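You operate a simulated robot arm through the tools that you are given. There is no shell and no other tool.

You run a simulated robot arm. Do the job below in one go: nothing can be reset, and whatever is moved stays where it is left.

## Task
Switch the pad heater off, park its plug in the clip, then tune the roller heater warm at 65 C.
Fine: wait till the tuning ends.

It is judged by the outcome, as a careful person would: the job done as asked, and still so three seconds after it is handed in. It fails if anything else is knocked over, pushed out of place, dropped, spilled or broken.

## Robot
A 6-joint arm with a three-finger gripper, fixed in place. Base frame: the origin is on the floor under the middle of its stand, x ahead of it, y to its left, z up. Lengths are in mm, angles in degrees, forces in N, time in s.
It reaches about 1213 mm from its shoulder. Its first joint turns from -166.0 to 166.0 degrees. Payload 4.89 kg.
The tool frame sits at the grasp point between the pads (the TCP): z along the fingers, y along the line on which they close. The tips reach 30 mm beyond it. The gripper opens to 164 mm; its body begins 125 mm behind the TCP.
Orientation is told as [roll, pitch, yaw] about the base's x, y, z axes, in that order, counted from this pose: with the fingers straight down and closing along the base's y, the tool's x points along the base's -x, its y along +y and its z along -z.

## Interface
- The arm moves only by the tool arm_command. Its argument "targets" is a list that holds one entry, the list of rows, each a list of 7 numbers: the shift along the tool's x, y, z in units of 500 mm (1.0 is 500 mm), then the turn, a rotation vector about the tool's x, y, z in units of 180 degrees (1.0 is 180 degrees), then the gripper command, from -1 (fully open) to 1 (shut), values between in proportion. In form: [[[dx, dy, dz, wx, wy, wz, grip], ...]]. A call has 1 to 20 rows; each row is the pose to reach, as a shift and turn from the pose commanded when the call began, along the tool's axes at that moment. A call with a number of a shift or a turn outside -1 to 1 is refused whole. Rows are played at 5 a second. More than 50 mm and 8.6 degrees between two rows, or a gripper value outside its range, and nothing of the call is played. A pose out of reach is approached as far as the arm can. The call stops where the force on the tool passes 40 N (or 10 N more than at its start, if that is more) or the arm is blocked; 0.2 s more then pass. Each finger travels about 108 mm/s and halts on what it meets, pressing with about 31 N; the grip force reading is that of the motor and also rises with nothing between the fingers. The clock runs only during rows and for 0.2 s after the last one: add rows that repeat a pose to give the fingers time. The reply holds the time, the measured pose of the TCP, the force on the tool along the base axes, the opening and the grip force, in the units named above and with some noise, with the torque about the TCP (base axes, N m) and any sound that the robot's microphone picked up, and new pictures: "views" is both (left out), scene, wrist or none.
- Cameras (640 x 400 px; columns grow to the right, rows downward): "scene" is fixed at [50.8, 499.3, 1413.5]; the picture's right is [-0.38, -0.92, 0.00], its down [-0.27, 0.11, -0.96] and it looks along [0.89, -0.36, -0.29] (base axes); focal length 328 px, centre (320, 200). "wrist" rides on the gripper at [76, -2, -152] in the tool frame; the picture's right is [0.02, 1.00, 0.00], its down [-0.88, 0.02, -0.47] and it looks along [-0.47, 0.01, 0.88] (tool axes); focal length 247 px, centre (320, 200). There is no depth. A picture from a camera that has moved, and an enlarged one, comes with that camera's place and axes in the base frame and with its lens.
- slide_trunk(by): moves the trunk up (or, below 0, down) by that many mm; the arm rides with it, the base frame stays. It gives what a move gives, with no picture.
- close_up(camera, box): a new picture of the part [left, top, right, bottom] of that camera's present view, enlarged. It takes no simulated time.
- close_job(): hands the job in; it is judged then, once.

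Places have to be worked out from the pictures, the camera data and where the tool is seen. Open the gripper and draw the arm clear of the work before you hand the job in, unless the task says otherwise.

The tools are called after "Request:" by a JSON object that holds its "api" and its "payload". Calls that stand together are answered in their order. arm_command: Moves the arm, as the interface text tells. Its arguments: {"type":"object","properties":{"targets":{"type":"array","items":{"type":"array","items":{"type":"array","items":{"type":"number"}}}},"views":{"type":"string","enum":["both","scene","wrist","none"]}},"required":["targets"]} The other tools are called the same way: slide_trunk (by) moves the trunk up or down; close_up (camera, box) takes an enlarged picture of a part of a camera's view; close_job () hands the job in.

At the start:

```text
t: 0.0
tool_pos: [637.3, 2.3, 1327.0]
ee_rot: [0.0, 0.0, 0.0]
ft_force: [0.5, -0.1, 0.0]
moment: [0.04, -0.04, 0.01]
finger_gap: 163.9
grasp_force: 0.1
trunk travel left (down, up): [-175.0, 215.0]
```

scene: 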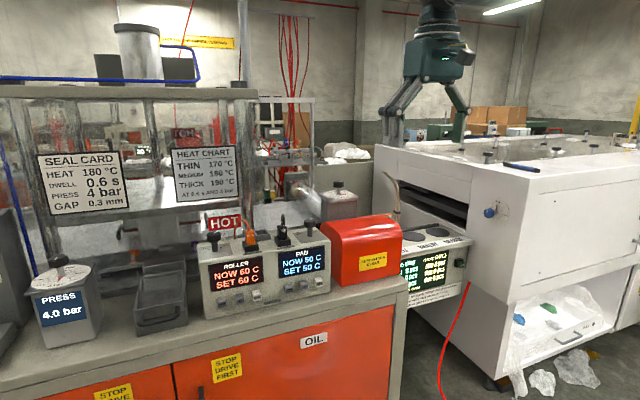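
wrist: 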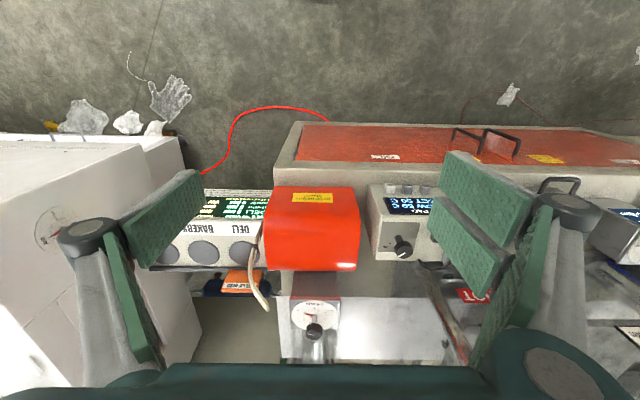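

I'll begin by looking closely at the control box and the surrounding area in both cameras.

Request:
{"api": "close_up", "payload": {"camera": "scene", "box": [190, 200, 350, 330]}}

Request:
{"api": "close_up", "payload": {"camera": "scene", "box": [280, 160, 480, 310]}}

Request:
{"api": "close_up", "payload": {"camera": "wrist", "box": [350, 160, 510, 280]}}

Request:
{"api": "close_up", "payload": {"camera": "scene", "box": [30, 130, 250, 230]}}

```text
3.08 times, centred on (270, 265) of scene
camera zoom: at [50.8, 499.3, 1413.5], right [-0.38, -0.92, 0.0], down [-0.27, 0.11, -0.96], along [0.89, -0.36, -0.29], focal length 1008 px, centre (474, 0)
```

zoom: 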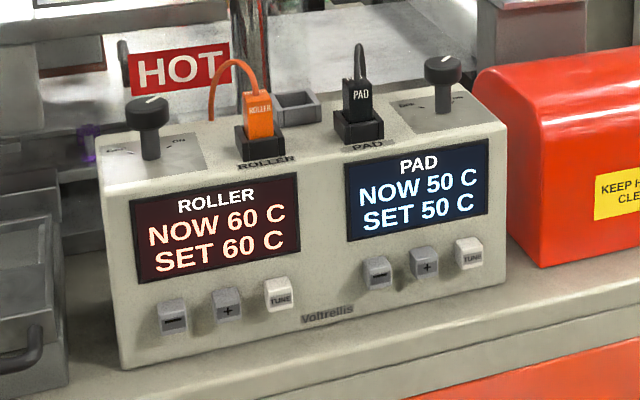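

```text
2.67 times, centred on (380, 235) of scene
camera zoom: at [50.8, 499.3, 1413.5], right [-0.38, -0.92, 0.0], down [-0.27, 0.11, -0.96], along [0.89, -0.36, -0.29], focal length 874 px, centre (160, 107)
```

zoom: 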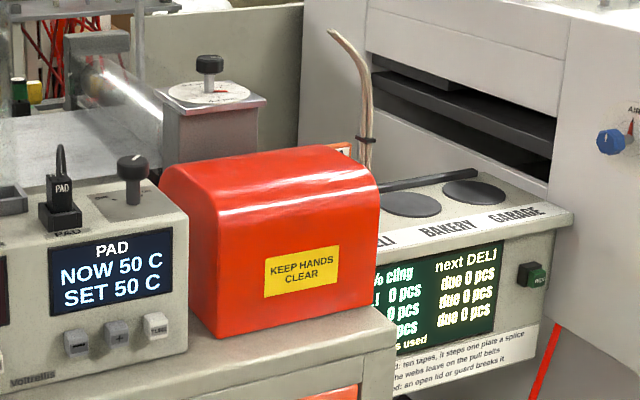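

```text
3.33 times, centred on (430, 220) of wrist
camera zoom: at [561.2, 1.1, 1480.3], right [-0.02, 1.0, 0.0], down [0.88, 0.02, 0.47], along [0.47, 0.01, -0.88], focal length 823 px, centre (-47, 133)
```

zoom: 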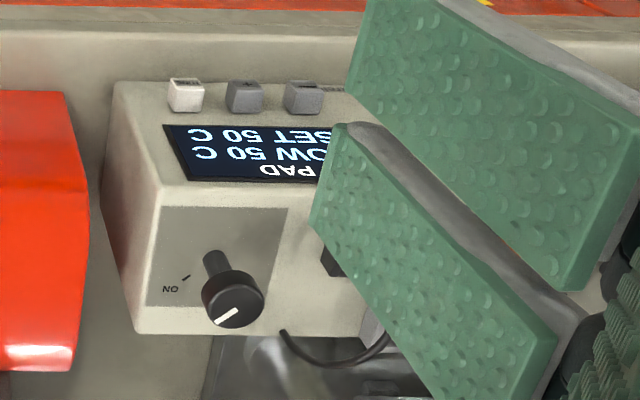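

```text
2.91 times, centred on (140, 180) of scene
camera zoom: at [50.8, 499.3, 1413.5], right [-0.38, -0.92, 0.0], down [-0.27, 0.11, -0.96], along [0.89, -0.36, -0.29], focal length 953 px, centre (844, 258)
```

zoom: 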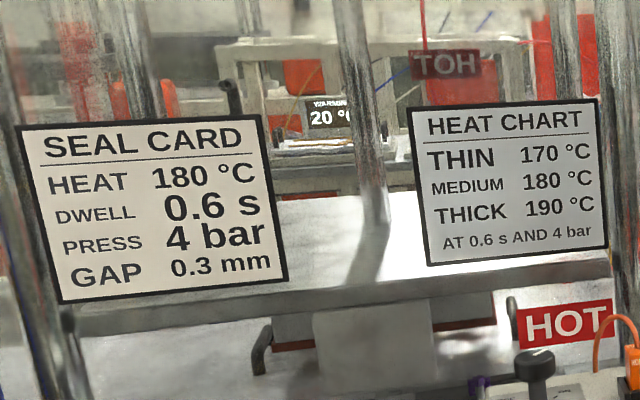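

The controller box sits ahead-left of the tool (PAD knob around [896, 189, 1069]). I'll move the tool sideways to y≈200 at the same height to see the box between the fingers.

Request:
{"api": "arm_command", "payload": {"targets": [[[0, 0.1, 0, 0, 0, 0, -1], [0, 0.2, 0, 0, 0, 0, -1], [0, 0.3, 0, 0, 0, 0, -1], [0, 0.4, 0, 0, 0, 0, -1], [0, 0.48, 0, 0, 0, 0, -1], [0, 0.48, 0, 0, 0, 0, -1]]], "views": "both"}}

```text
t: 1.4
tool_pos: [637.2, 245.3, 1326.3]
ee_rot: [0.0, 0.0, 0.0]
ft_force: [-0.1, 1.0, -0.1]
moment: [-0.09, 0.07, -0.01]
finger_gap: 164.1
grasp_force: 0.1
trunk travel left (down, up): [-175.0, 215.0]
camera wrist: at [560.9, 243.6, 1479.3], right [-0.02, 1.0, 0.0], down [0.88, 0.02, 0.47], along [0.47, 0.01, -0.88], focal length 247 px, centre (320, 200)
```

scene: 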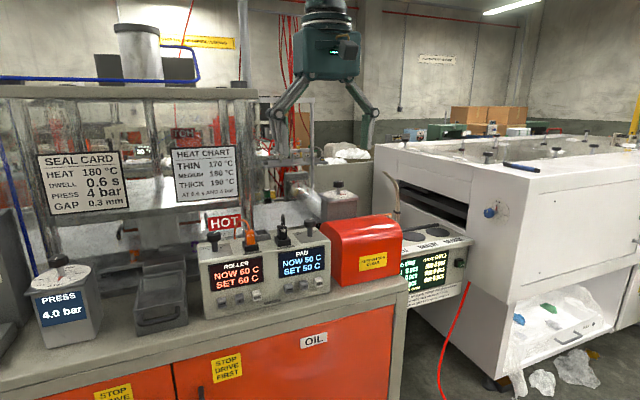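
wrist: 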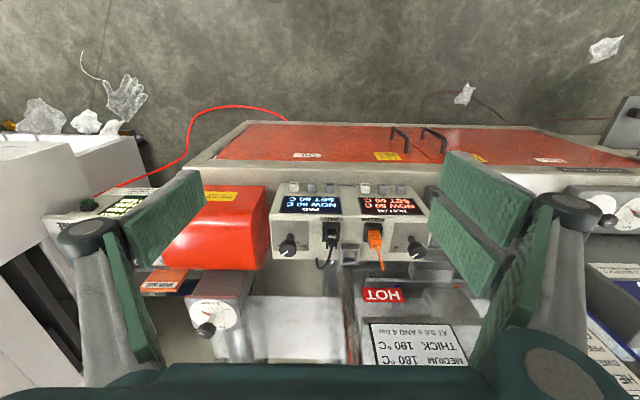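

Request:
{"api": "close_up", "payload": {"camera": "wrist", "box": [260, 170, 440, 282]}}

Request:
{"api": "close_up", "payload": {"camera": "wrist", "box": [270, 210, 430, 330]}}

Request:
{"api": "close_up", "payload": {"camera": "scene", "box": [200, 210, 330, 291]}}

Request:
{"api": "close_up", "payload": {"camera": "scene", "box": [240, 0, 400, 180]}}

```text
3.56 times, centred on (350, 226) of wrist
camera zoom: at [560.9, 243.6, 1479.3], right [-0.02, 1.0, 0.0], down [0.88, 0.02, 0.47], along [0.47, 0.01, -0.88], focal length 878 px, centre (213, 108)
```

zoom: 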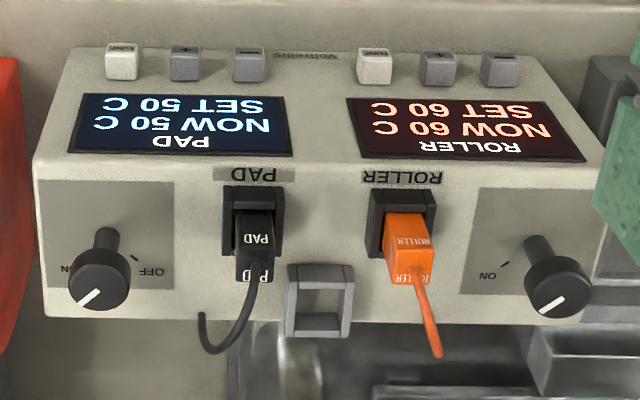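

```text
3.33 times, centred on (350, 270) of wrist
camera zoom: at [560.9, 243.6, 1479.3], right [-0.02, 1.0, 0.0], down [0.88, 0.02, 0.47], along [0.47, 0.01, -0.88], focal length 823 px, centre (220, -33)
```

zoom: 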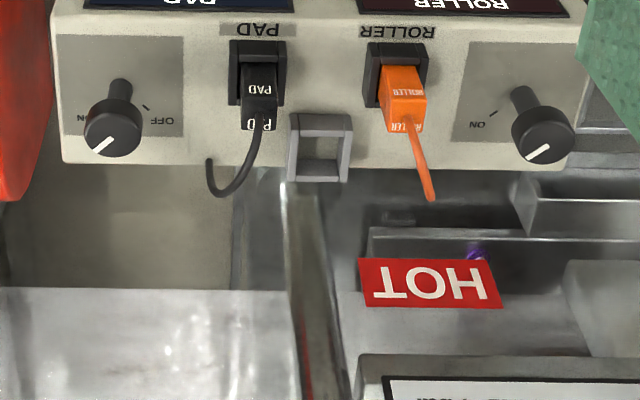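

```text
4.92 times, centred on (265, 250) of scene
camera zoom: at [50.8, 499.3, 1413.5], right [-0.38, -0.92, 0.0], down [-0.27, 0.11, -0.96], along [0.89, -0.36, -0.29], focal length 1612 px, centre (591, -49)
```

zoom: 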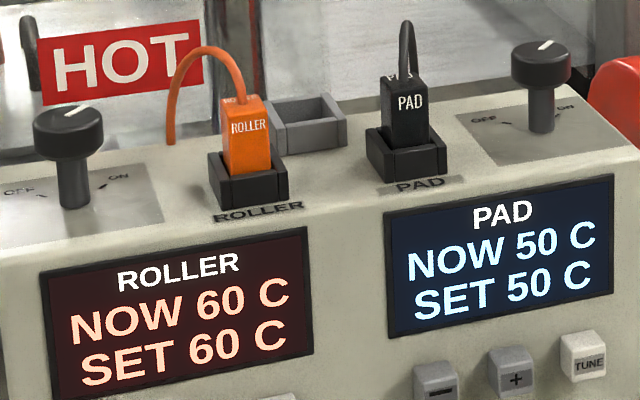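

```text
2.22 times, centred on (320, 90) of scene
camera zoom: at [50.8, 499.3, 1413.5], right [-0.38, -0.92, 0.0], down [-0.27, 0.11, -0.96], along [0.89, -0.36, -0.29], focal length 728 px, centre (320, 444)
```

zoom: 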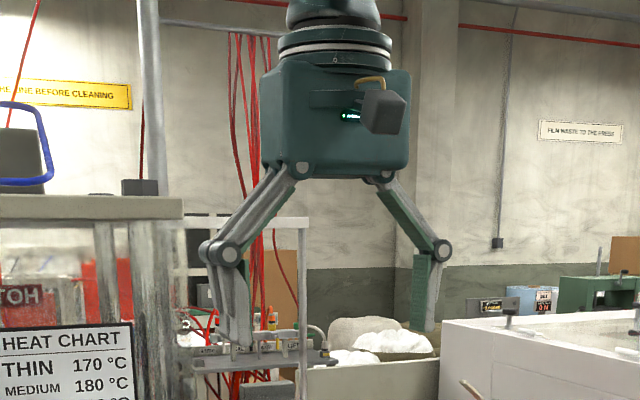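

The clip is the grey open frame at the back edge between the PAD and ROLLER plugs; both knobs point to ON. I'll close the fingers here in free air to learn the finger shape and footprint.

Request:
{"api": "arm_command", "payload": {"targets": [[[0, 0, 0, 0, 0, 0, 1], [0, 0, 0, 0, 0, 0, 1], [0, 0, 0, 0, 0, 0, 1], [0, 0, 0, 0, 0, 0, 1], [0, 0, 0, 0, 0, 0, 1]]], "views": "both"}}

Request:
{"api": "close_up", "payload": {"camera": "scene", "box": [270, 20, 400, 180]}}

Request:
{"api": "close_up", "payload": {"camera": "wrist", "box": [220, 170, 440, 400]}}

```text
t: 2.6
tool_pos: [636.4, 244.6, 1326.5]
ee_rot: [0.2, -0.2, -0.1]
ft_force: [0.3, -0.5, -0.4]
moment: [-0.02, -0.01, -0.05]
finger_gap: 0.0
grasp_force: 31.3
trunk travel left (down, up): [-175.0, 215.0]
camera wrist: at [560.6, 242.6, 1479.6], right [-0.02, 1.0, 0.0], down [0.88, 0.02, 0.47], along [0.47, 0.01, -0.88], focal length 247 px, centre (320, 200)
```

scene: 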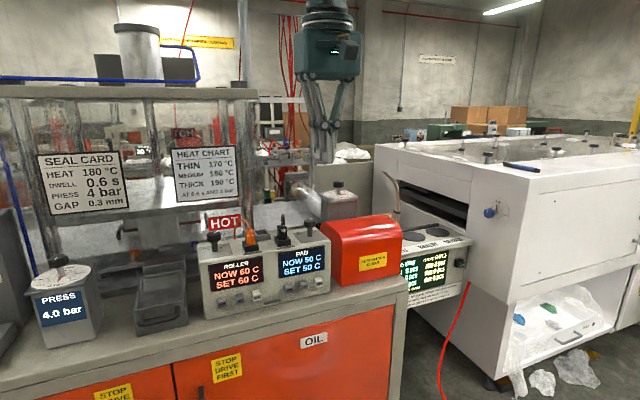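
wrist: 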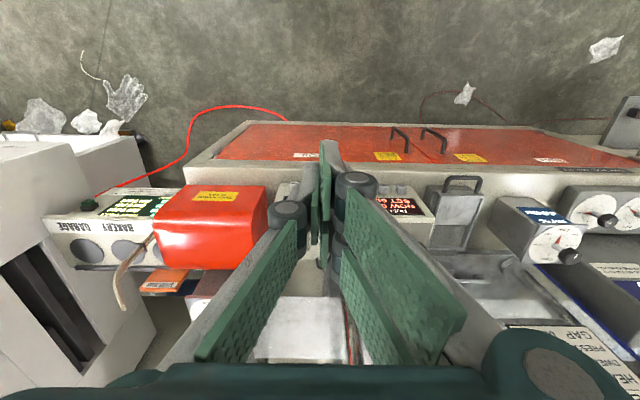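

```text
2.50 times, centred on (335, 100) of scene
camera zoom: at [50.8, 499.3, 1413.5], right [-0.38, -0.92, 0.0], down [-0.27, 0.11, -0.96], along [0.89, -0.36, -0.29], focal length 819 px, centre (282, 450)
```

zoom: 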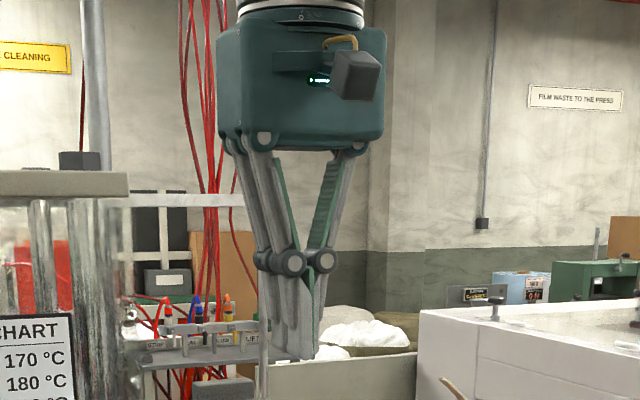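

```text
1.74 times, centred on (330, 285) of wrist
camera zoom: at [560.6, 242.6, 1479.6], right [-0.02, 1.0, 0.0], down [0.88, 0.02, 0.47], along [0.47, 0.01, -0.88], focal length 430 px, centre (303, 52)
```

zoom: 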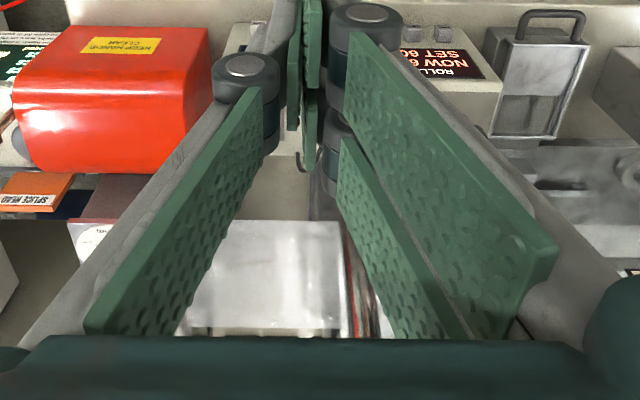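

The finger pads close on the tool's centre plane; two fingers are on the +y side, one on the -y side. I'll reopen and move closer above the front of the box (TCP about [798, 270, 1180]) for accurate measurements.

Request:
{"api": "arm_command", "payload": {"targets": [[[0, 0, 0, 0, 0, 0, -1], [0, 0, 0, 0, 0, 0, -1], [-0.065, 0.01, 0.06, 0, 0, 0, -1], [-0.13, 0.02, 0.12, 0, 0, 0, -1], [-0.195, 0.03, 0.18, 0, 0, 0, -1], [-0.26, 0.04, 0.24, 0, 0, 0, -1], [-0.322, 0.05, 0.294, 0, 0, 0, -1], [-0.322, 0.05, 0.294, 0, 0, 0, -1]]], "views": "both"}}

Request:
{"api": "close_up", "payload": {"camera": "wrist", "box": [200, 140, 440, 290]}}

Request:
{"api": "close_up", "payload": {"camera": "wrist", "box": [200, 190, 360, 290]}}

```text
t: 4.4
tool_pos: [798.3, 265.7, 1179.0]
ee_rot: [0.0, 0.1, 0.0]
ft_force: [1.2, 0.1, -0.6]
moment: [-0.08, 0.19, -0.02]
finger_gap: 163.7
grasp_force: 0.1
trunk travel left (down, up): [-175.0, 215.0]
camera wrist: at [722.9, 263.5, 1332.7], right [-0.02, 1.0, 0.0], down [0.88, 0.02, 0.47], along [0.47, 0.01, -0.88], focal length 247 px, centre (320, 200)
```

scene: 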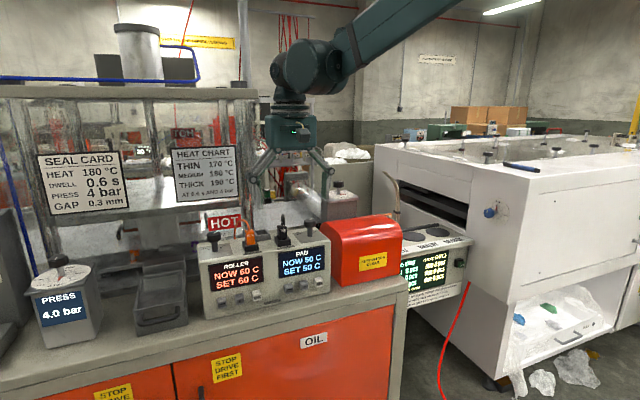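
wrist: 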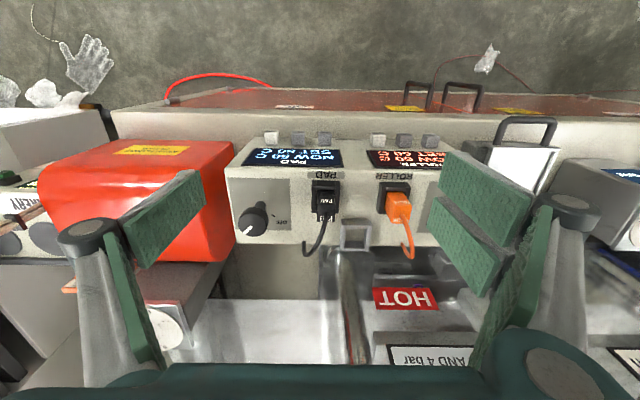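

```text
2.67 times, centred on (320, 215) of wrist
camera zoom: at [722.9, 263.5, 1332.7], right [-0.02, 1.0, 0.0], down [0.88, 0.02, 0.47], along [0.47, 0.01, -0.88], focal length 659 px, centre (320, 160)
```

zoom: 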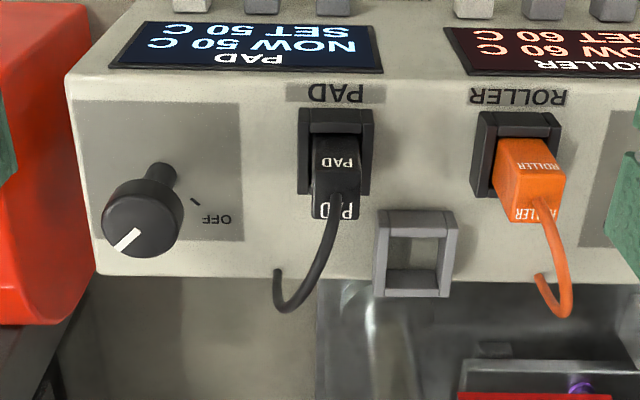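

```text
4.00 times, centred on (280, 240) of wrist
camera zoom: at [722.9, 263.5, 1332.7], right [-0.02, 1.0, 0.0], down [0.88, 0.02, 0.47], along [0.47, 0.01, -0.88], focal length 988 px, centre (480, 40)
```

zoom: 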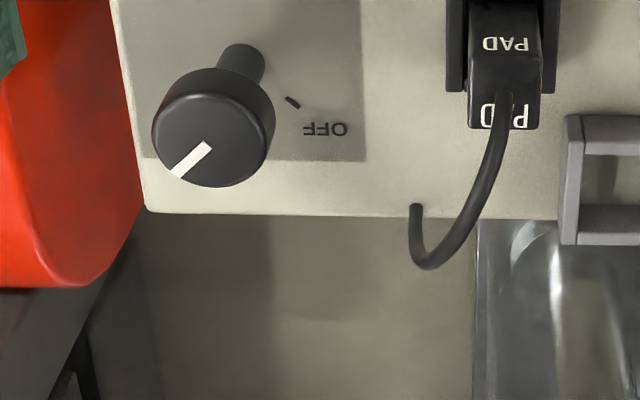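

Box top is at about z=1034, its plate front edge at x≈851. I'll zoom on the clip, PAD plug and knob for finer measurements from both cameras.

Request:
{"api": "close_up", "payload": {"camera": "wrist", "box": [300, 170, 380, 260]}}

Request:
{"api": "close_up", "payload": {"camera": "scene", "box": [235, 205, 300, 255]}}

Request:
{"api": "close_up", "payload": {"camera": "scene", "box": [270, 205, 340, 255]}}

Request:
{"api": "close_up", "payload": {"camera": "wrist", "box": [230, 190, 300, 250]}}

```text
4.44 times, centred on (340, 215) of wrist
camera zoom: at [722.9, 263.5, 1332.7], right [-0.02, 1.0, 0.0], down [0.88, 0.02, 0.47], along [0.47, 0.01, -0.88], focal length 1098 px, centre (231, 133)
```

zoom: 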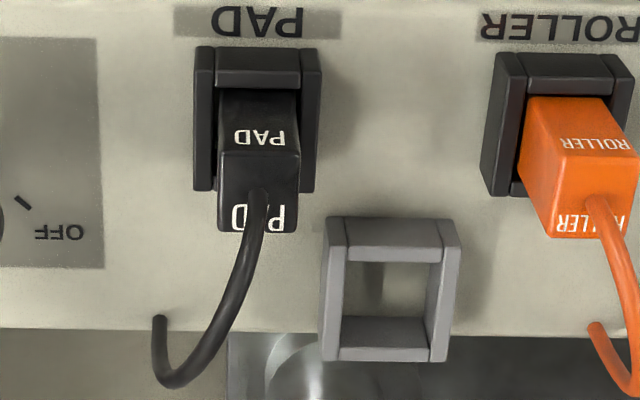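

```text
8.00 times, centred on (268, 230) of scene
camera zoom: at [50.8, 499.3, 1413.5], right [-0.38, -0.92, 0.0], down [-0.27, 0.11, -0.96], along [0.89, -0.36, -0.29], focal length 2620 px, centre (740, -40)
```

zoom: 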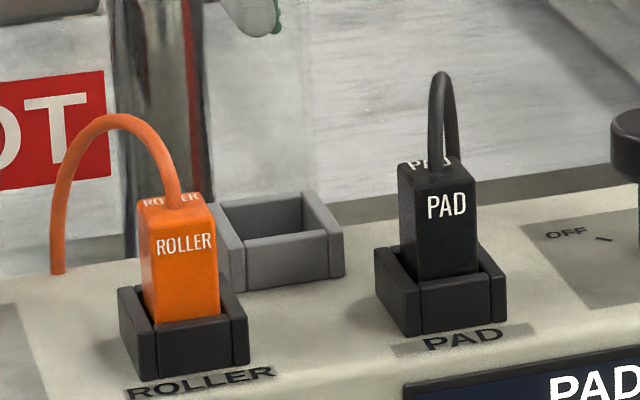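

```text
8.00 times, centred on (305, 230) of scene
camera zoom: at [50.8, 499.3, 1413.5], right [-0.38, -0.92, 0.0], down [-0.27, 0.11, -0.96], along [0.89, -0.36, -0.29], focal length 2620 px, centre (440, -40)
```

zoom: 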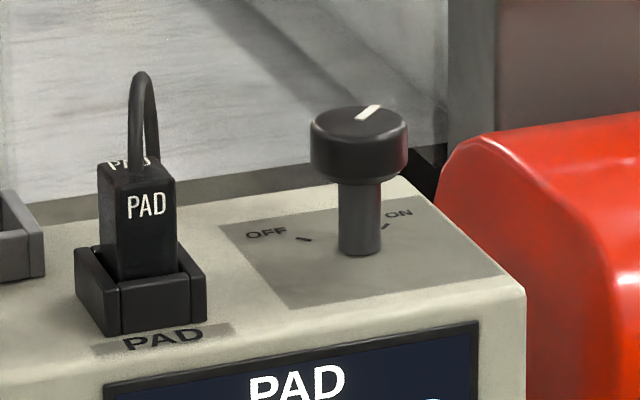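

```text
6.67 times, centred on (265, 220) of wrist
camera zoom: at [722.9, 263.5, 1332.7], right [-0.02, 1.0, 0.0], down [0.88, 0.02, 0.47], along [0.47, 0.01, -0.88], focal length 1646 px, centre (687, 67)
```

zoom: 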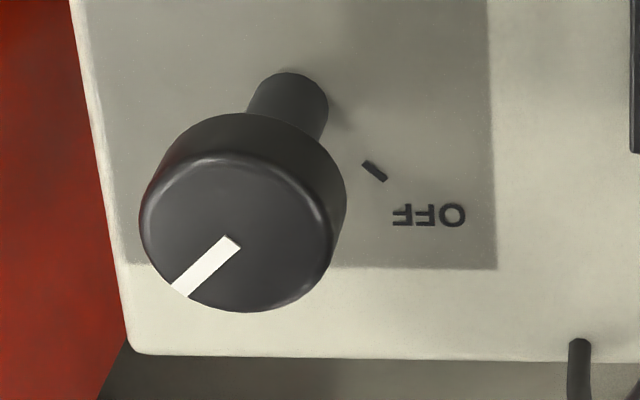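

Measurements: knob axis ≈ (891, 187), cap top z≈1086, Ø35; PAD plug centre ≈ (872, 275), top z≈1085; clip centre ≈ (934, 318), top z≈1050. The knob must turn about +90° (anticlockwise from above) from ON to OFF, and the hood is ~43 mm away in -y, so I'll turn the gripper by -95° so that it closes along x, and hover over the knob.

Request:
{"api": "arm_command", "payload": {"targets": [[[-0.0155, -0.01333, 0, 0, 0, 0.044, -1], [-0.031, -0.02667, 0, 0, 0, 0.088, -1], [-0.0465, -0.04, 0, 0, 0, 0.132, -0.6], [-0.062, -0.05333, 0, 0, 0, 0.176, -0.4], [-0.0775, -0.06667, 0, 0, 0, 0.22, -0.2], [-0.093, -0.08, 0, 0, 0, 0.264, 0], [-0.1085, -0.09333, 0, 0, 0, 0.308, 0.2], [-0.124, -0.10667, 0, 0, 0, 0.352, 0.2], [-0.1395, -0.12, 0, 0, 0, 0.396, 0.2], [-0.155, -0.13333, 0, 0, 0, 0.44, 0.2], [-0.1705, -0.14667, 0, 0, 0, 0.484, 0.2], [-0.186, -0.16, 0, 0, 0, 0.5278, 0.2], [-0.186, -0.16, 0, 0, 0, 0.5278, 0.2]]], "views": "both"}}

```text
t: 7.2
tool_pos: [891.8, 187.1, 1179.4]
ee_rot: [0.0, 0.0, -95.2]
ft_force: [-0.1, -0.2, -0.3]
moment: [-0.06, 0.04, 0.04]
finger_gap: 65.6
grasp_force: 0.1
trunk travel left (down, up): [-175.0, 215.0]
camera wrist: at [896.8, 263.3, 1332.9], right [1.0, -0.07, 0.0], down [-0.06, -0.88, 0.47], along [-0.03, -0.47, -0.88], focal length 247 px, centre (320, 200)
```

scene: 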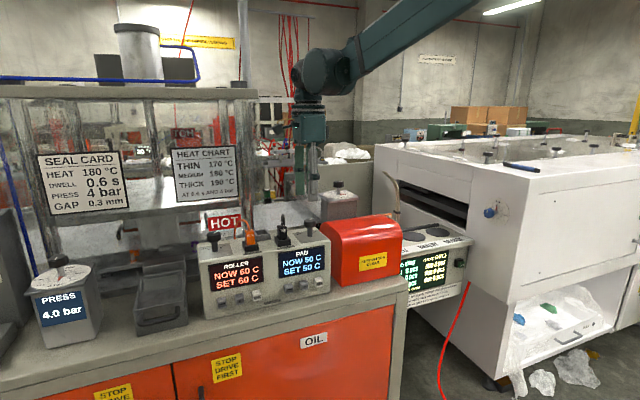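
wrist: 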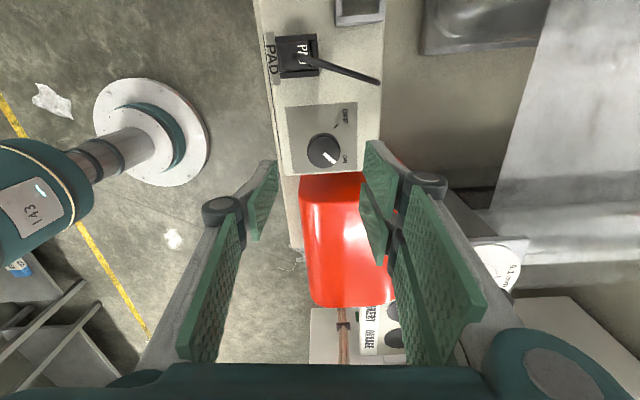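

The gripper is over the knob with the single finger on the front side and the pair at the rear. I'll zoom in on both views to verify centring.

Request:
{"api": "close_up", "payload": {"camera": "wrist", "box": [240, 90, 450, 300]}}

Request:
{"api": "close_up", "payload": {"camera": "wrist", "box": [270, 95, 390, 185]}}

Request:
{"api": "close_up", "payload": {"camera": "scene", "box": [270, 120, 370, 260]}}

Request:
{"api": "arm_command", "payload": {"targets": [[[0, 0, 0, 0, 0, 0, 0.2]]], "views": "none"}}

```text
1.90 times, centred on (345, 195) of wrist
camera zoom: at [896.8, 263.3, 1332.9], right [1.0, -0.07, 0.0], down [-0.06, -0.88, 0.47], along [-0.03, -0.47, -0.88], focal length 470 px, centre (272, 210)
```

zoom: 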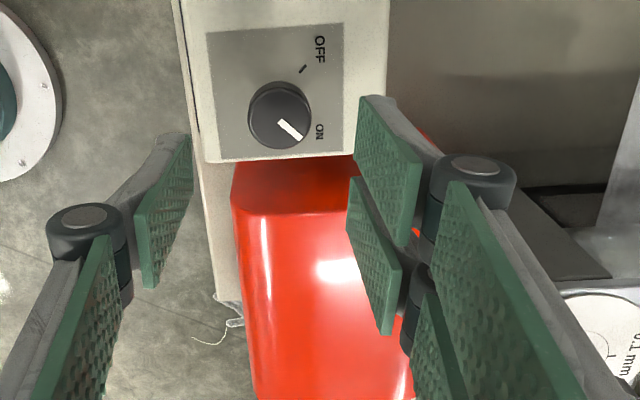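

```text
4.44 times, centred on (330, 140) of wrist
camera zoom: at [896.8, 263.3, 1332.9], right [1.0, -0.07, 0.0], down [-0.06, -0.88, 0.47], along [-0.03, -0.47, -0.88], focal length 1098 px, centre (276, 467)
```

zoom: 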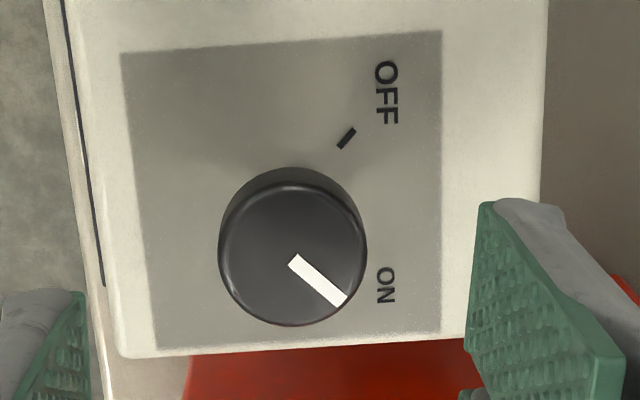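

```text
2.86 times, centred on (320, 190) of scene
camera zoom: at [50.8, 499.3, 1413.5], right [-0.38, -0.92, 0.0], down [-0.27, 0.11, -0.96], along [0.89, -0.36, -0.29], focal length 936 px, centre (320, 229)
```

zoom: 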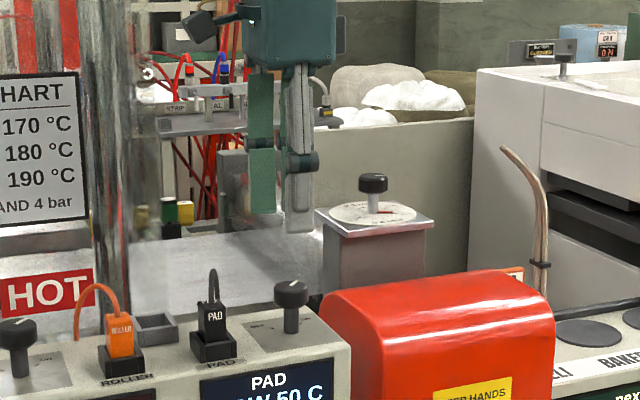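

```text
t: 7.6
tool_pos: [891.2, 187.3, 1179.7]
ee_rot: [0.1, 0.1, -95.1]
ft_force: [0.5, 0.7, -0.1]
moment: [0.01, -0.02, 0.01]
finger_gap: 65.7
grasp_force: 0.0
trunk travel left (down, up): [-175.0, 215.0]
```

Hood end face turns out to be ~60 mm from the knob, so one 90° stroke fits. I'll correct to knob centre (≈895, 185.7), turn to the starting angle (yaw -118), set the opening to ~52 mm and descend to just above the cap.

Request:
{"api": "arm_command", "payload": {"targets": [[[-0.0008, 0.0024, 0, 0, 0, 0.0426, 0.366], [-0.0016, 0.0048, 0, 0, 0, 0.0852, 0.366], [-0.0024, 0.0072, 0, 0, 0, 0.1278, 0.366], [-0.0024, 0.0072, 0.04, 0, 0, 0.1278, 0.366], [-0.0024, 0.0072, 0.08, 0, 0, 0.1278, 0.366], [-0.0024, 0.0072, 0.11, 0, 0, 0.1278, 0.366], [-0.0024, 0.0072, 0.11, 0, 0, 0.1278, 0.366]]], "views": "both"}}

Request:
{"api": "close_up", "payload": {"camera": "wrist", "box": [230, 90, 430, 290]}}

Request:
{"api": "close_up", "payload": {"camera": "scene", "box": [270, 170, 350, 250]}}

```text
t: 9.2
tool_pos: [894.2, 185.9, 1125.3]
ee_rot: [0.0, 0.1, -118.1]
ft_force: [0.4, 0.0, 0.4]
moment: [0.0, 0.0, 0.02]
finger_gap: 52.0
grasp_force: 0.1
trunk travel left (down, up): [-175.0, 215.0]
camera wrist: at [929.6, 254.0, 1278.3], right [0.89, -0.45, 0.0], down [-0.4, -0.79, 0.47], along [-0.21, -0.42, -0.88], focal length 247 px, centre (320, 200)
```

scene: 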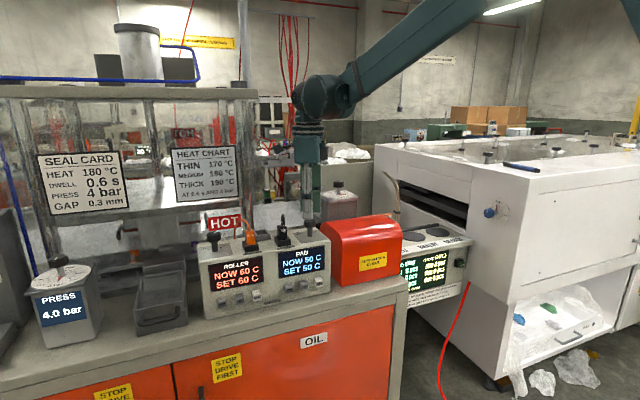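
wrist: 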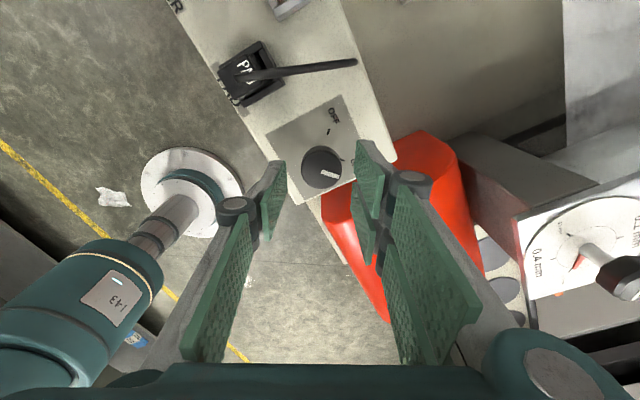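

```text
2.00 times, centred on (330, 190) of wrist
camera zoom: at [929.6, 254.0, 1278.3], right [0.89, -0.45, 0.0], down [-0.4, -0.79, 0.47], along [-0.21, -0.42, -0.88], focal length 494 px, centre (300, 220)
```

zoom: 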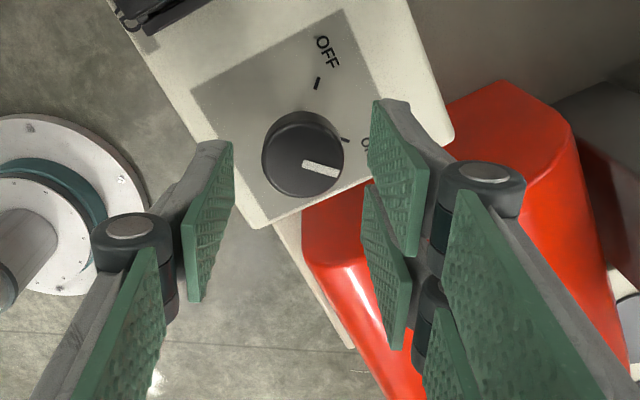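

```text
5.00 times, centred on (310, 210) of scene
camera zoom: at [50.8, 499.3, 1413.5], right [-0.38, -0.92, 0.0], down [-0.27, 0.11, -0.96], along [0.89, -0.36, -0.29], focal length 1638 px, centre (370, 150)
```

zoom: 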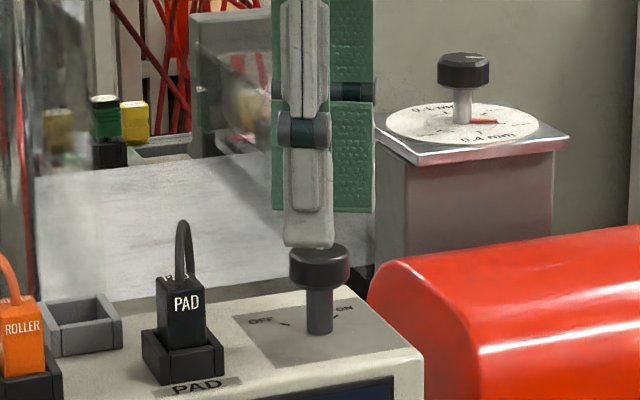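

The cap is centred between the fingers within ~1-2 mm. Descending 27 mm so the tips cover the cap, then closing on it.

Request:
{"api": "arm_command", "payload": {"targets": [[[0, 0, 0.02, 0, 0, 0, 0.366], [0, 0, 0.04, 0, 0, 0, 0.366], [0, 0, 0.054, 0, 0, 0, 0.366], [0, 0, 0.054, 0, 0, 0, 0.5], [0, 0, 0.054, 0, 0, 0, 0.7], [0, 0, 0.054, 0, 0, 0, 0.7], [0, 0, 0.054, 0, 0, 0, 0.7]]], "views": "both"}}

Request:
{"api": "close_up", "payload": {"camera": "wrist", "box": [230, 90, 430, 290]}}

Request:
{"api": "close_up", "payload": {"camera": "scene", "box": [270, 190, 350, 250]}}

```text
t: 10.8
tool_pos: [896.6, 185.8, 1098.4]
ee_rot: [0.0, 0.0, -118.1]
ft_force: [26.6, -7.6, 11.5]
moment: [-0.35, -0.91, 0.16]
finger_gap: 34.3
grasp_force: 45.3
trunk travel left (down, up): [-175.0, 215.0]
camera wrist: at [930.8, 253.9, 1252.4], right [0.89, -0.45, 0.0], down [-0.4, -0.79, 0.47], along [-0.21, -0.42, -0.88], focal length 247 px, centre (320, 200)
```

scene: 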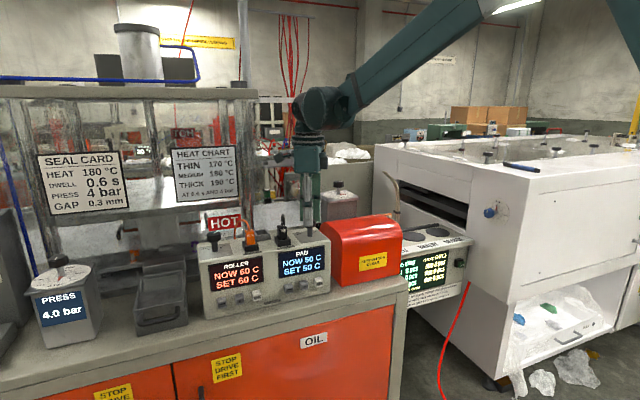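
wrist: 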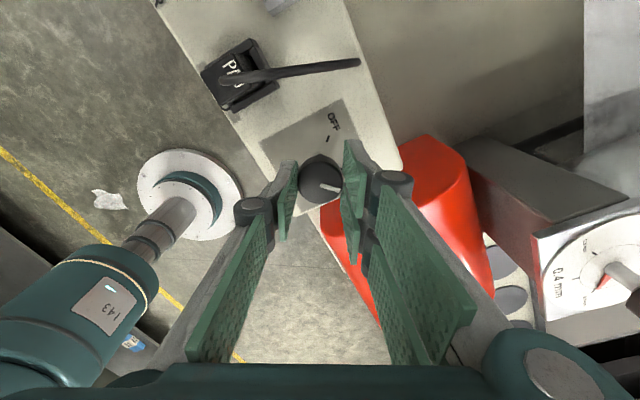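

```text
2.00 times, centred on (330, 190) of wrist
camera zoom: at [930.8, 253.9, 1252.4], right [0.89, -0.45, 0.0], down [-0.4, -0.79, 0.47], along [-0.21, -0.42, -0.88], focal length 494 px, centre (300, 220)
```

zoom: 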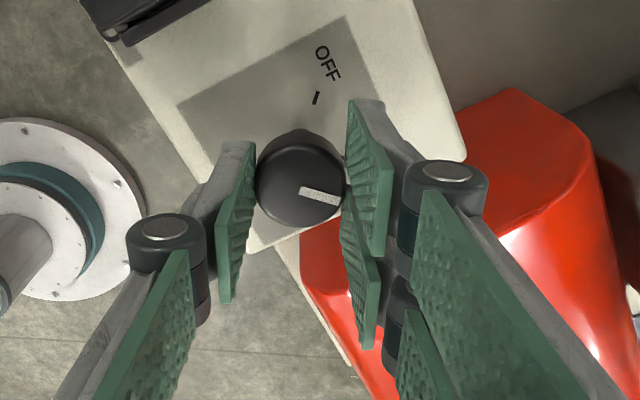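

```text
6.67 times, centred on (310, 220) of scene
camera zoom: at [50.8, 499.3, 1413.5], right [-0.38, -0.92, 0.0], down [-0.27, 0.11, -0.96], along [0.89, -0.36, -0.29], focal length 2184 px, centre (387, 67)
```

zoom: 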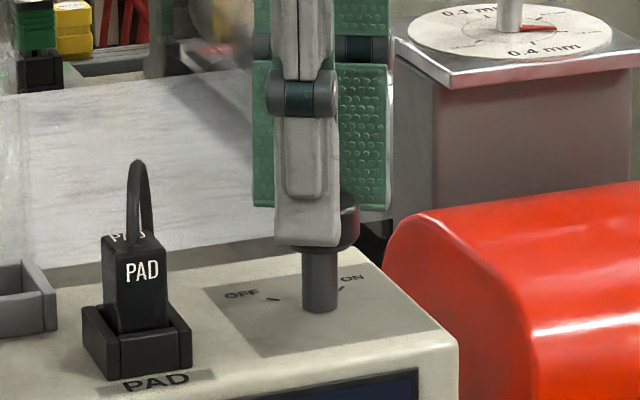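

Gripped at 34 mm, but there is ~27 N side force along the closing line, so the knob sits a bit further along +tool-y. I'll shift 2 mm that way to relieve it.

Request:
{"api": "arm_command", "payload": {"targets": [[[0, 0.002, 0, 0, 0, 0, 0.7], [0, 0.004, 0, 0, 0, 0, 0.7], [0, 0.004, 0, 0, 0, 0, 0.7]]], "views": "none"}}

```text
t: 11.6
tool_pos: [895.6, 186.4, 1099.0]
ee_rot: [0.1, 0.1, -117.9]
ft_force: [20.2, 3.1, 30.2]
moment: [-0.62, -0.27, 0.11]
finger_gap: 34.3
grasp_force: 44.4
trunk travel left (down, up): [-175.0, 215.0]
```

Side force fell but a vertical load appeared; I'll take another reading without motion to see whether it is steady.

Request:
{"api": "arm_command", "payload": {"targets": [[[0, 0, 0, 0, 0, 0, 0.7], [0, 0, 0, 0, 0, 0, 0.7]]], "views": "none"}}

```text
t: 12.2
tool_pos: [896.2, 187.0, 1099.0]
ee_rot: [0.0, 0.2, -118.0]
ft_force: [22.3, 7.2, 35.4]
moment: [0.08, -0.71, 0.17]
finger_gap: 34.6
grasp_force: 45.3
trunk travel left (down, up): [-175.0, 215.0]
```

The load creeps up while gripping hard; I'll ease the grip command slightly to see if the load relaxes.

Request:
{"api": "arm_command", "payload": {"targets": [[[0, 0, 0, 0, 0, 0, 0.6], [0, 0, 0, 0, 0, 0, 0.6], [0, 0, 0, 0, 0, 0, 0.6]]], "views": "none"}}

```text
t: 13.0
tool_pos: [896.2, 186.4, 1098.6]
ee_rot: [0.1, -0.1, -117.9]
ft_force: [21.4, 10.8, 35.7]
moment: [0.2, -0.67, 0.22]
finger_gap: 34.5
grasp_force: 45.5
trunk travel left (down, up): [-175.0, 215.0]
```

I'll release slightly to check that the load vanishes and re-measure centring from the wrist view.

Request:
{"api": "arm_command", "payload": {"targets": [[[0, 0, 0, 0, 0, 0, 0.45], [0, 0, 0, 0, 0, 0, 0.45], [0, 0, 0, 0, 0, 0, 0.45]]], "views": "wrist"}}

Request:
{"api": "close_up", "payload": {"camera": "wrist", "box": [260, 120, 380, 240]}}

Request:
{"api": "close_up", "payload": {"camera": "scene", "box": [280, 190, 340, 250]}}

```text
t: 13.8
tool_pos: [895.8, 186.3, 1097.2]
ee_rot: [0.0, 0.0, -118.1]
ft_force: [0.0, 0.1, 0.9]
moment: [0.0, -0.01, 0.0]
finger_gap: 44.8
grasp_force: 0.0
trunk travel left (down, up): [-175.0, 215.0]
camera wrist: at [931.0, 253.3, 1251.4], right [0.89, -0.45, 0.0], down [-0.4, -0.79, 0.47], along [-0.21, -0.42, -0.88], focal length 247 px, centre (320, 200)
```

wrist: 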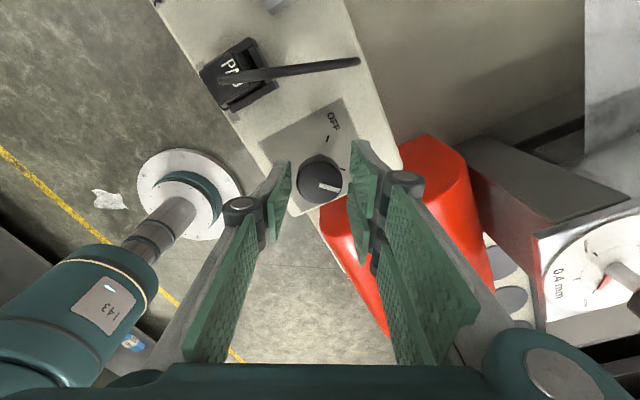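

```text
3.33 times, centred on (320, 180) of wrist
camera zoom: at [931.0, 253.3, 1251.4], right [0.89, -0.45, 0.0], down [-0.4, -0.79, 0.47], along [-0.21, -0.42, -0.88], focal length 823 px, centre (320, 267)
```

zoom: 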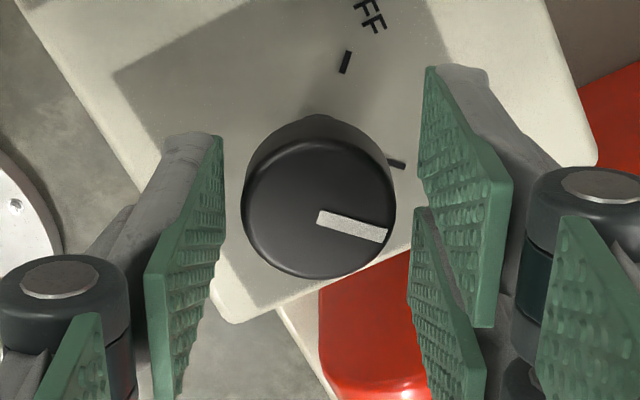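

```text
6.67 times, centred on (310, 220) of scene
camera zoom: at [50.8, 499.3, 1413.5], right [-0.38, -0.92, 0.0], down [-0.27, 0.11, -0.96], along [0.89, -0.36, -0.29], focal length 2184 px, centre (387, 67)
```

zoom: 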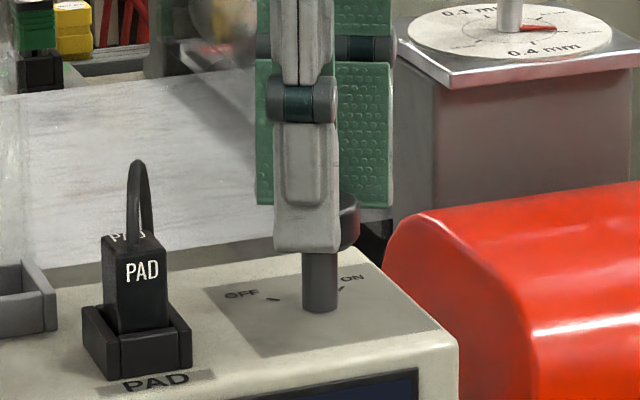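

Load vanishes on release and the cap is centred within 1 mm, so the load came from the closing motion lifting the tool slightly. I'll regrip, following with a ~1.5 mm upward command to relieve it.

Request:
{"api": "arm_command", "payload": {"targets": [[[0, 0, 0, 0, 0, 0, 0.6], [0, 0, -0.001, 0, 0, 0, 0.7], [0, 0, -0.003, 0, 0, 0, 0.7], [0, 0, -0.003, 0, 0, 0, 0.7]]], "views": "none"}}

```text
t: 14.8
tool_pos: [896.1, 186.6, 1099.6]
ee_rot: [0.1, 0.0, -118.0]
ft_force: [-19.7, 4.3, -22.5]
moment: [0.11, 0.45, 0.12]
finger_gap: 34.4
grasp_force: 45.2
trunk travel left (down, up): [-175.0, 215.0]
```

A 1.5 mm lift reversed the load, so half of it is right. I'll settle back down 0.7 mm.

Request:
{"api": "arm_command", "payload": {"targets": [[[0, 0, 0.0013, 0, 0, 0, 0.7], [0, 0, 0.0013, 0, 0, 0, 0.7]]], "views": "none"}}

```text
t: 15.4
tool_pos: [894.7, 186.2, 1100.5]
ee_rot: [0.0, 0.0, -118.0]
ft_force: [-26.9, 5.3, -22.6]
moment: [0.07, 0.63, 0.1]
finger_gap: 34.5
grasp_force: 45.6
trunk travel left (down, up): [-175.0, 215.0]
```

Checking again without motion for settling.

Request:
{"api": "arm_command", "payload": {"targets": [[[0, 0, 0, 0, 0, 0, 0.7], [0, 0, 0, 0, 0, 0, 0.7], [0, 0, 0, 0, 0, 0, 0.7]]], "views": "none"}}

```text
t: 16.2
tool_pos: [896.9, 186.9, 1099.6]
ee_rot: [0.1, 0.1, -117.9]
ft_force: [-30.0, 7.6, -21.9]
moment: [0.15, 0.74, 0.09]
finger_gap: 34.3
grasp_force: 44.8
trunk travel left (down, up): [-175.0, 215.0]
```

I'll nudge 1 mm in base -x and 0.5 mm down to see how the load responds.

Request:
{"api": "arm_command", "payload": {"targets": [[[-0.001, -0.0018, 0.001, 0, 0, 0, 0.7], [-0.001, -0.0018, 0.001, 0, 0, 0, 0.7], [-0.001, -0.0018, 0.001, 0, 0, 0, 0.7]]], "views": "none"}}

```text
t: 17.0
tool_pos: [895.8, 185.9, 1100.1]
ee_rot: [0.1, 0.1, -118.1]
ft_force: [-4.1, 17.7, 6.9]
moment: [0.26, 0.32, 0.08]
finger_gap: 34.3
grasp_force: 45.0
trunk travel left (down, up): [-175.0, 215.0]
```

Load now small (about 26 N per mm stiffness). I'll add 0.5 mm in +y and turn the first 30° anticlockwise.

Request:
{"api": "arm_command", "payload": {"targets": [[[0.0009, -0.0005, 0, 0, 0, 0, 0.7], [0.0009, -0.0005, 0, 0, 0, -0.03333, 0.7], [0.0009, -0.0005, 0, 0, 0, -0.06667, 0.7], [0.0009, -0.0005, 0, 0, 0, -0.1, 0.7], [0.0009, -0.0005, 0, 0, 0, -0.13333, 0.7], [0.0009, -0.0005, 0, 0, 0, -0.16667, 0.7], [0.0009, -0.0005, 0, 0, 0, -0.16667, 0.7]]], "views": "wrist"}}

Request:
{"api": "close_up", "payload": {"camera": "wrist", "box": [240, 90, 420, 270]}}

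```text
t: 18.6
tool_pos: [895.2, 185.9, 1099.3]
ee_rot: [0.1, -0.1, -88.0]
ft_force: [-4.5, 13.7, 9.3]
moment: [0.35, 0.19, 0.0]
finger_gap: 34.0
grasp_force: 45.0
trunk travel left (down, up): [-175.0, 215.0]
camera wrist: at [891.1, 262.1, 1252.6], right [1.0, 0.06, 0.0], down [0.05, -0.88, 0.47], along [0.03, -0.47, -0.88], focal length 247 px, centre (320, 200)
```

wrist: 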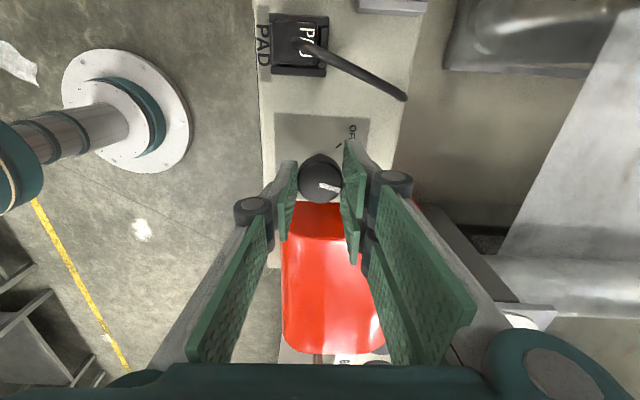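

```text
2.22 times, centred on (330, 180) of wrist
camera zoom: at [891.1, 262.1, 1252.6], right [1.0, 0.06, 0.0], down [0.05, -0.88, 0.47], along [0.03, -0.47, -0.88], focal length 549 px, centre (298, 244)
```

zoom: 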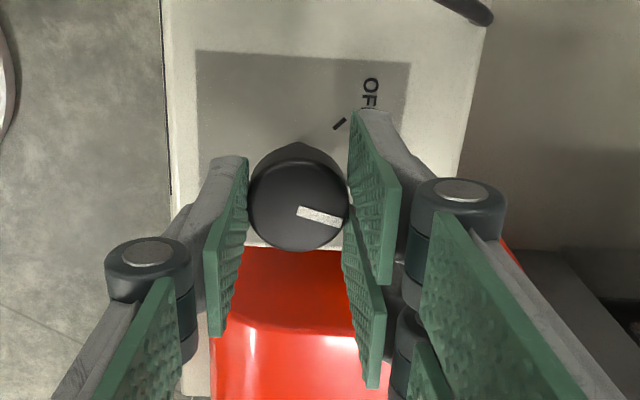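

The knob followed the gripper 30° with little load. Continuing the remaining 60°.

Request:
{"api": "arm_command", "payload": {"targets": [[[0, 0, 0, 0, 0, -0.03333, 0.7], [0, 0, 0, 0, 0, -0.06667, 0.7], [0, 0, 0, 0, 0, -0.1, 0.7], [0, 0, 0, 0, 0, -0.13333, 0.7], [0, 0, 0, 0, 0, -0.16667, 0.7], [0, 0, 0, 0, 0, -0.2, 0.7], [0, 0, 0, 0, 0, -0.23333, 0.7], [0, 0, 0, 0, 0, -0.26667, 0.7], [0, 0, 0, 0, 0, -0.3, 0.7], [0, 0, 0, 0, 0, -0.33333, 0.7], [0, 0, 0, 0, 0, -0.33333, 0.7]]], "views": "both"}}

Request:
{"api": "close_up", "payload": {"camera": "wrist", "box": [240, 90, 420, 270]}}

Request:
{"api": "close_up", "payload": {"camera": "scene", "box": [190, 200, 350, 320]}}

```text
t: 21.0
tool_pos: [895.0, 184.0, 1100.4]
ee_rot: [0.0, -0.1, -28.1]
ft_force: [-30.1, -19.4, -0.4]
moment: [-0.83, 0.66, -0.26]
finger_gap: 33.5
grasp_force: 44.9
trunk travel left (down, up): [-175.0, 215.0]
camera wrist: at [827.0, 218.4, 1252.8], right [0.45, 0.89, 0.0], down [0.79, -0.4, 0.47], along [0.42, -0.21, -0.88], focal length 247 px, centre (320, 200)
```

scene: 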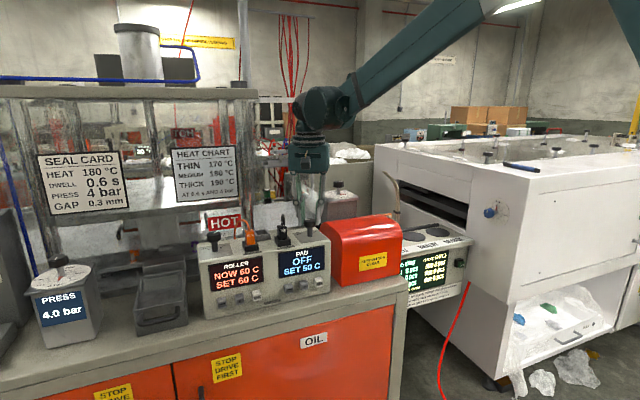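
wrist: 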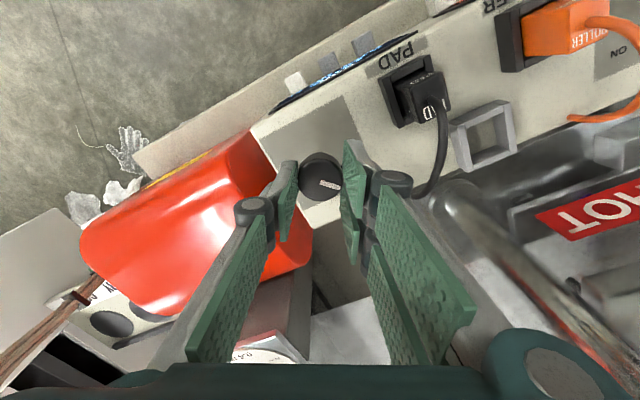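

```text
2.22 times, centred on (330, 180) of wrist
camera zoom: at [827.0, 218.4, 1252.8], right [0.45, 0.89, 0.0], down [0.79, -0.4, 0.47], along [0.42, -0.21, -0.88], focal length 549 px, centre (298, 244)
```

zoom: 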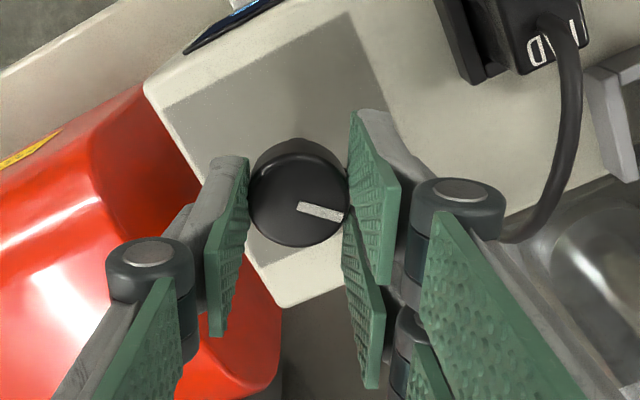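

```text
3.33 times, centred on (270, 260) of scene
camera zoom: at [50.8, 499.3, 1413.5], right [-0.38, -0.92, 0.0], down [-0.27, 0.11, -0.96], along [0.89, -0.36, -0.29], focal length 1092 px, centre (487, 0)
```

zoom: 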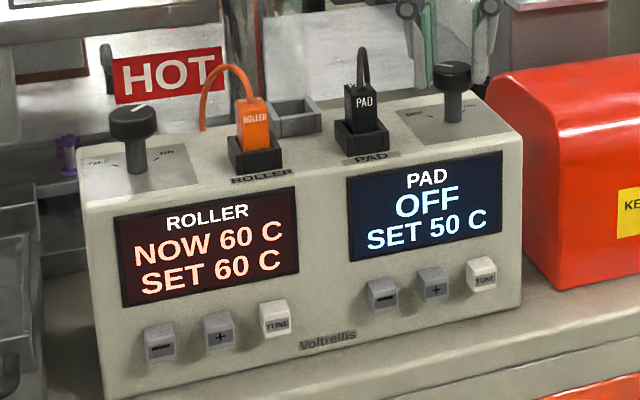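

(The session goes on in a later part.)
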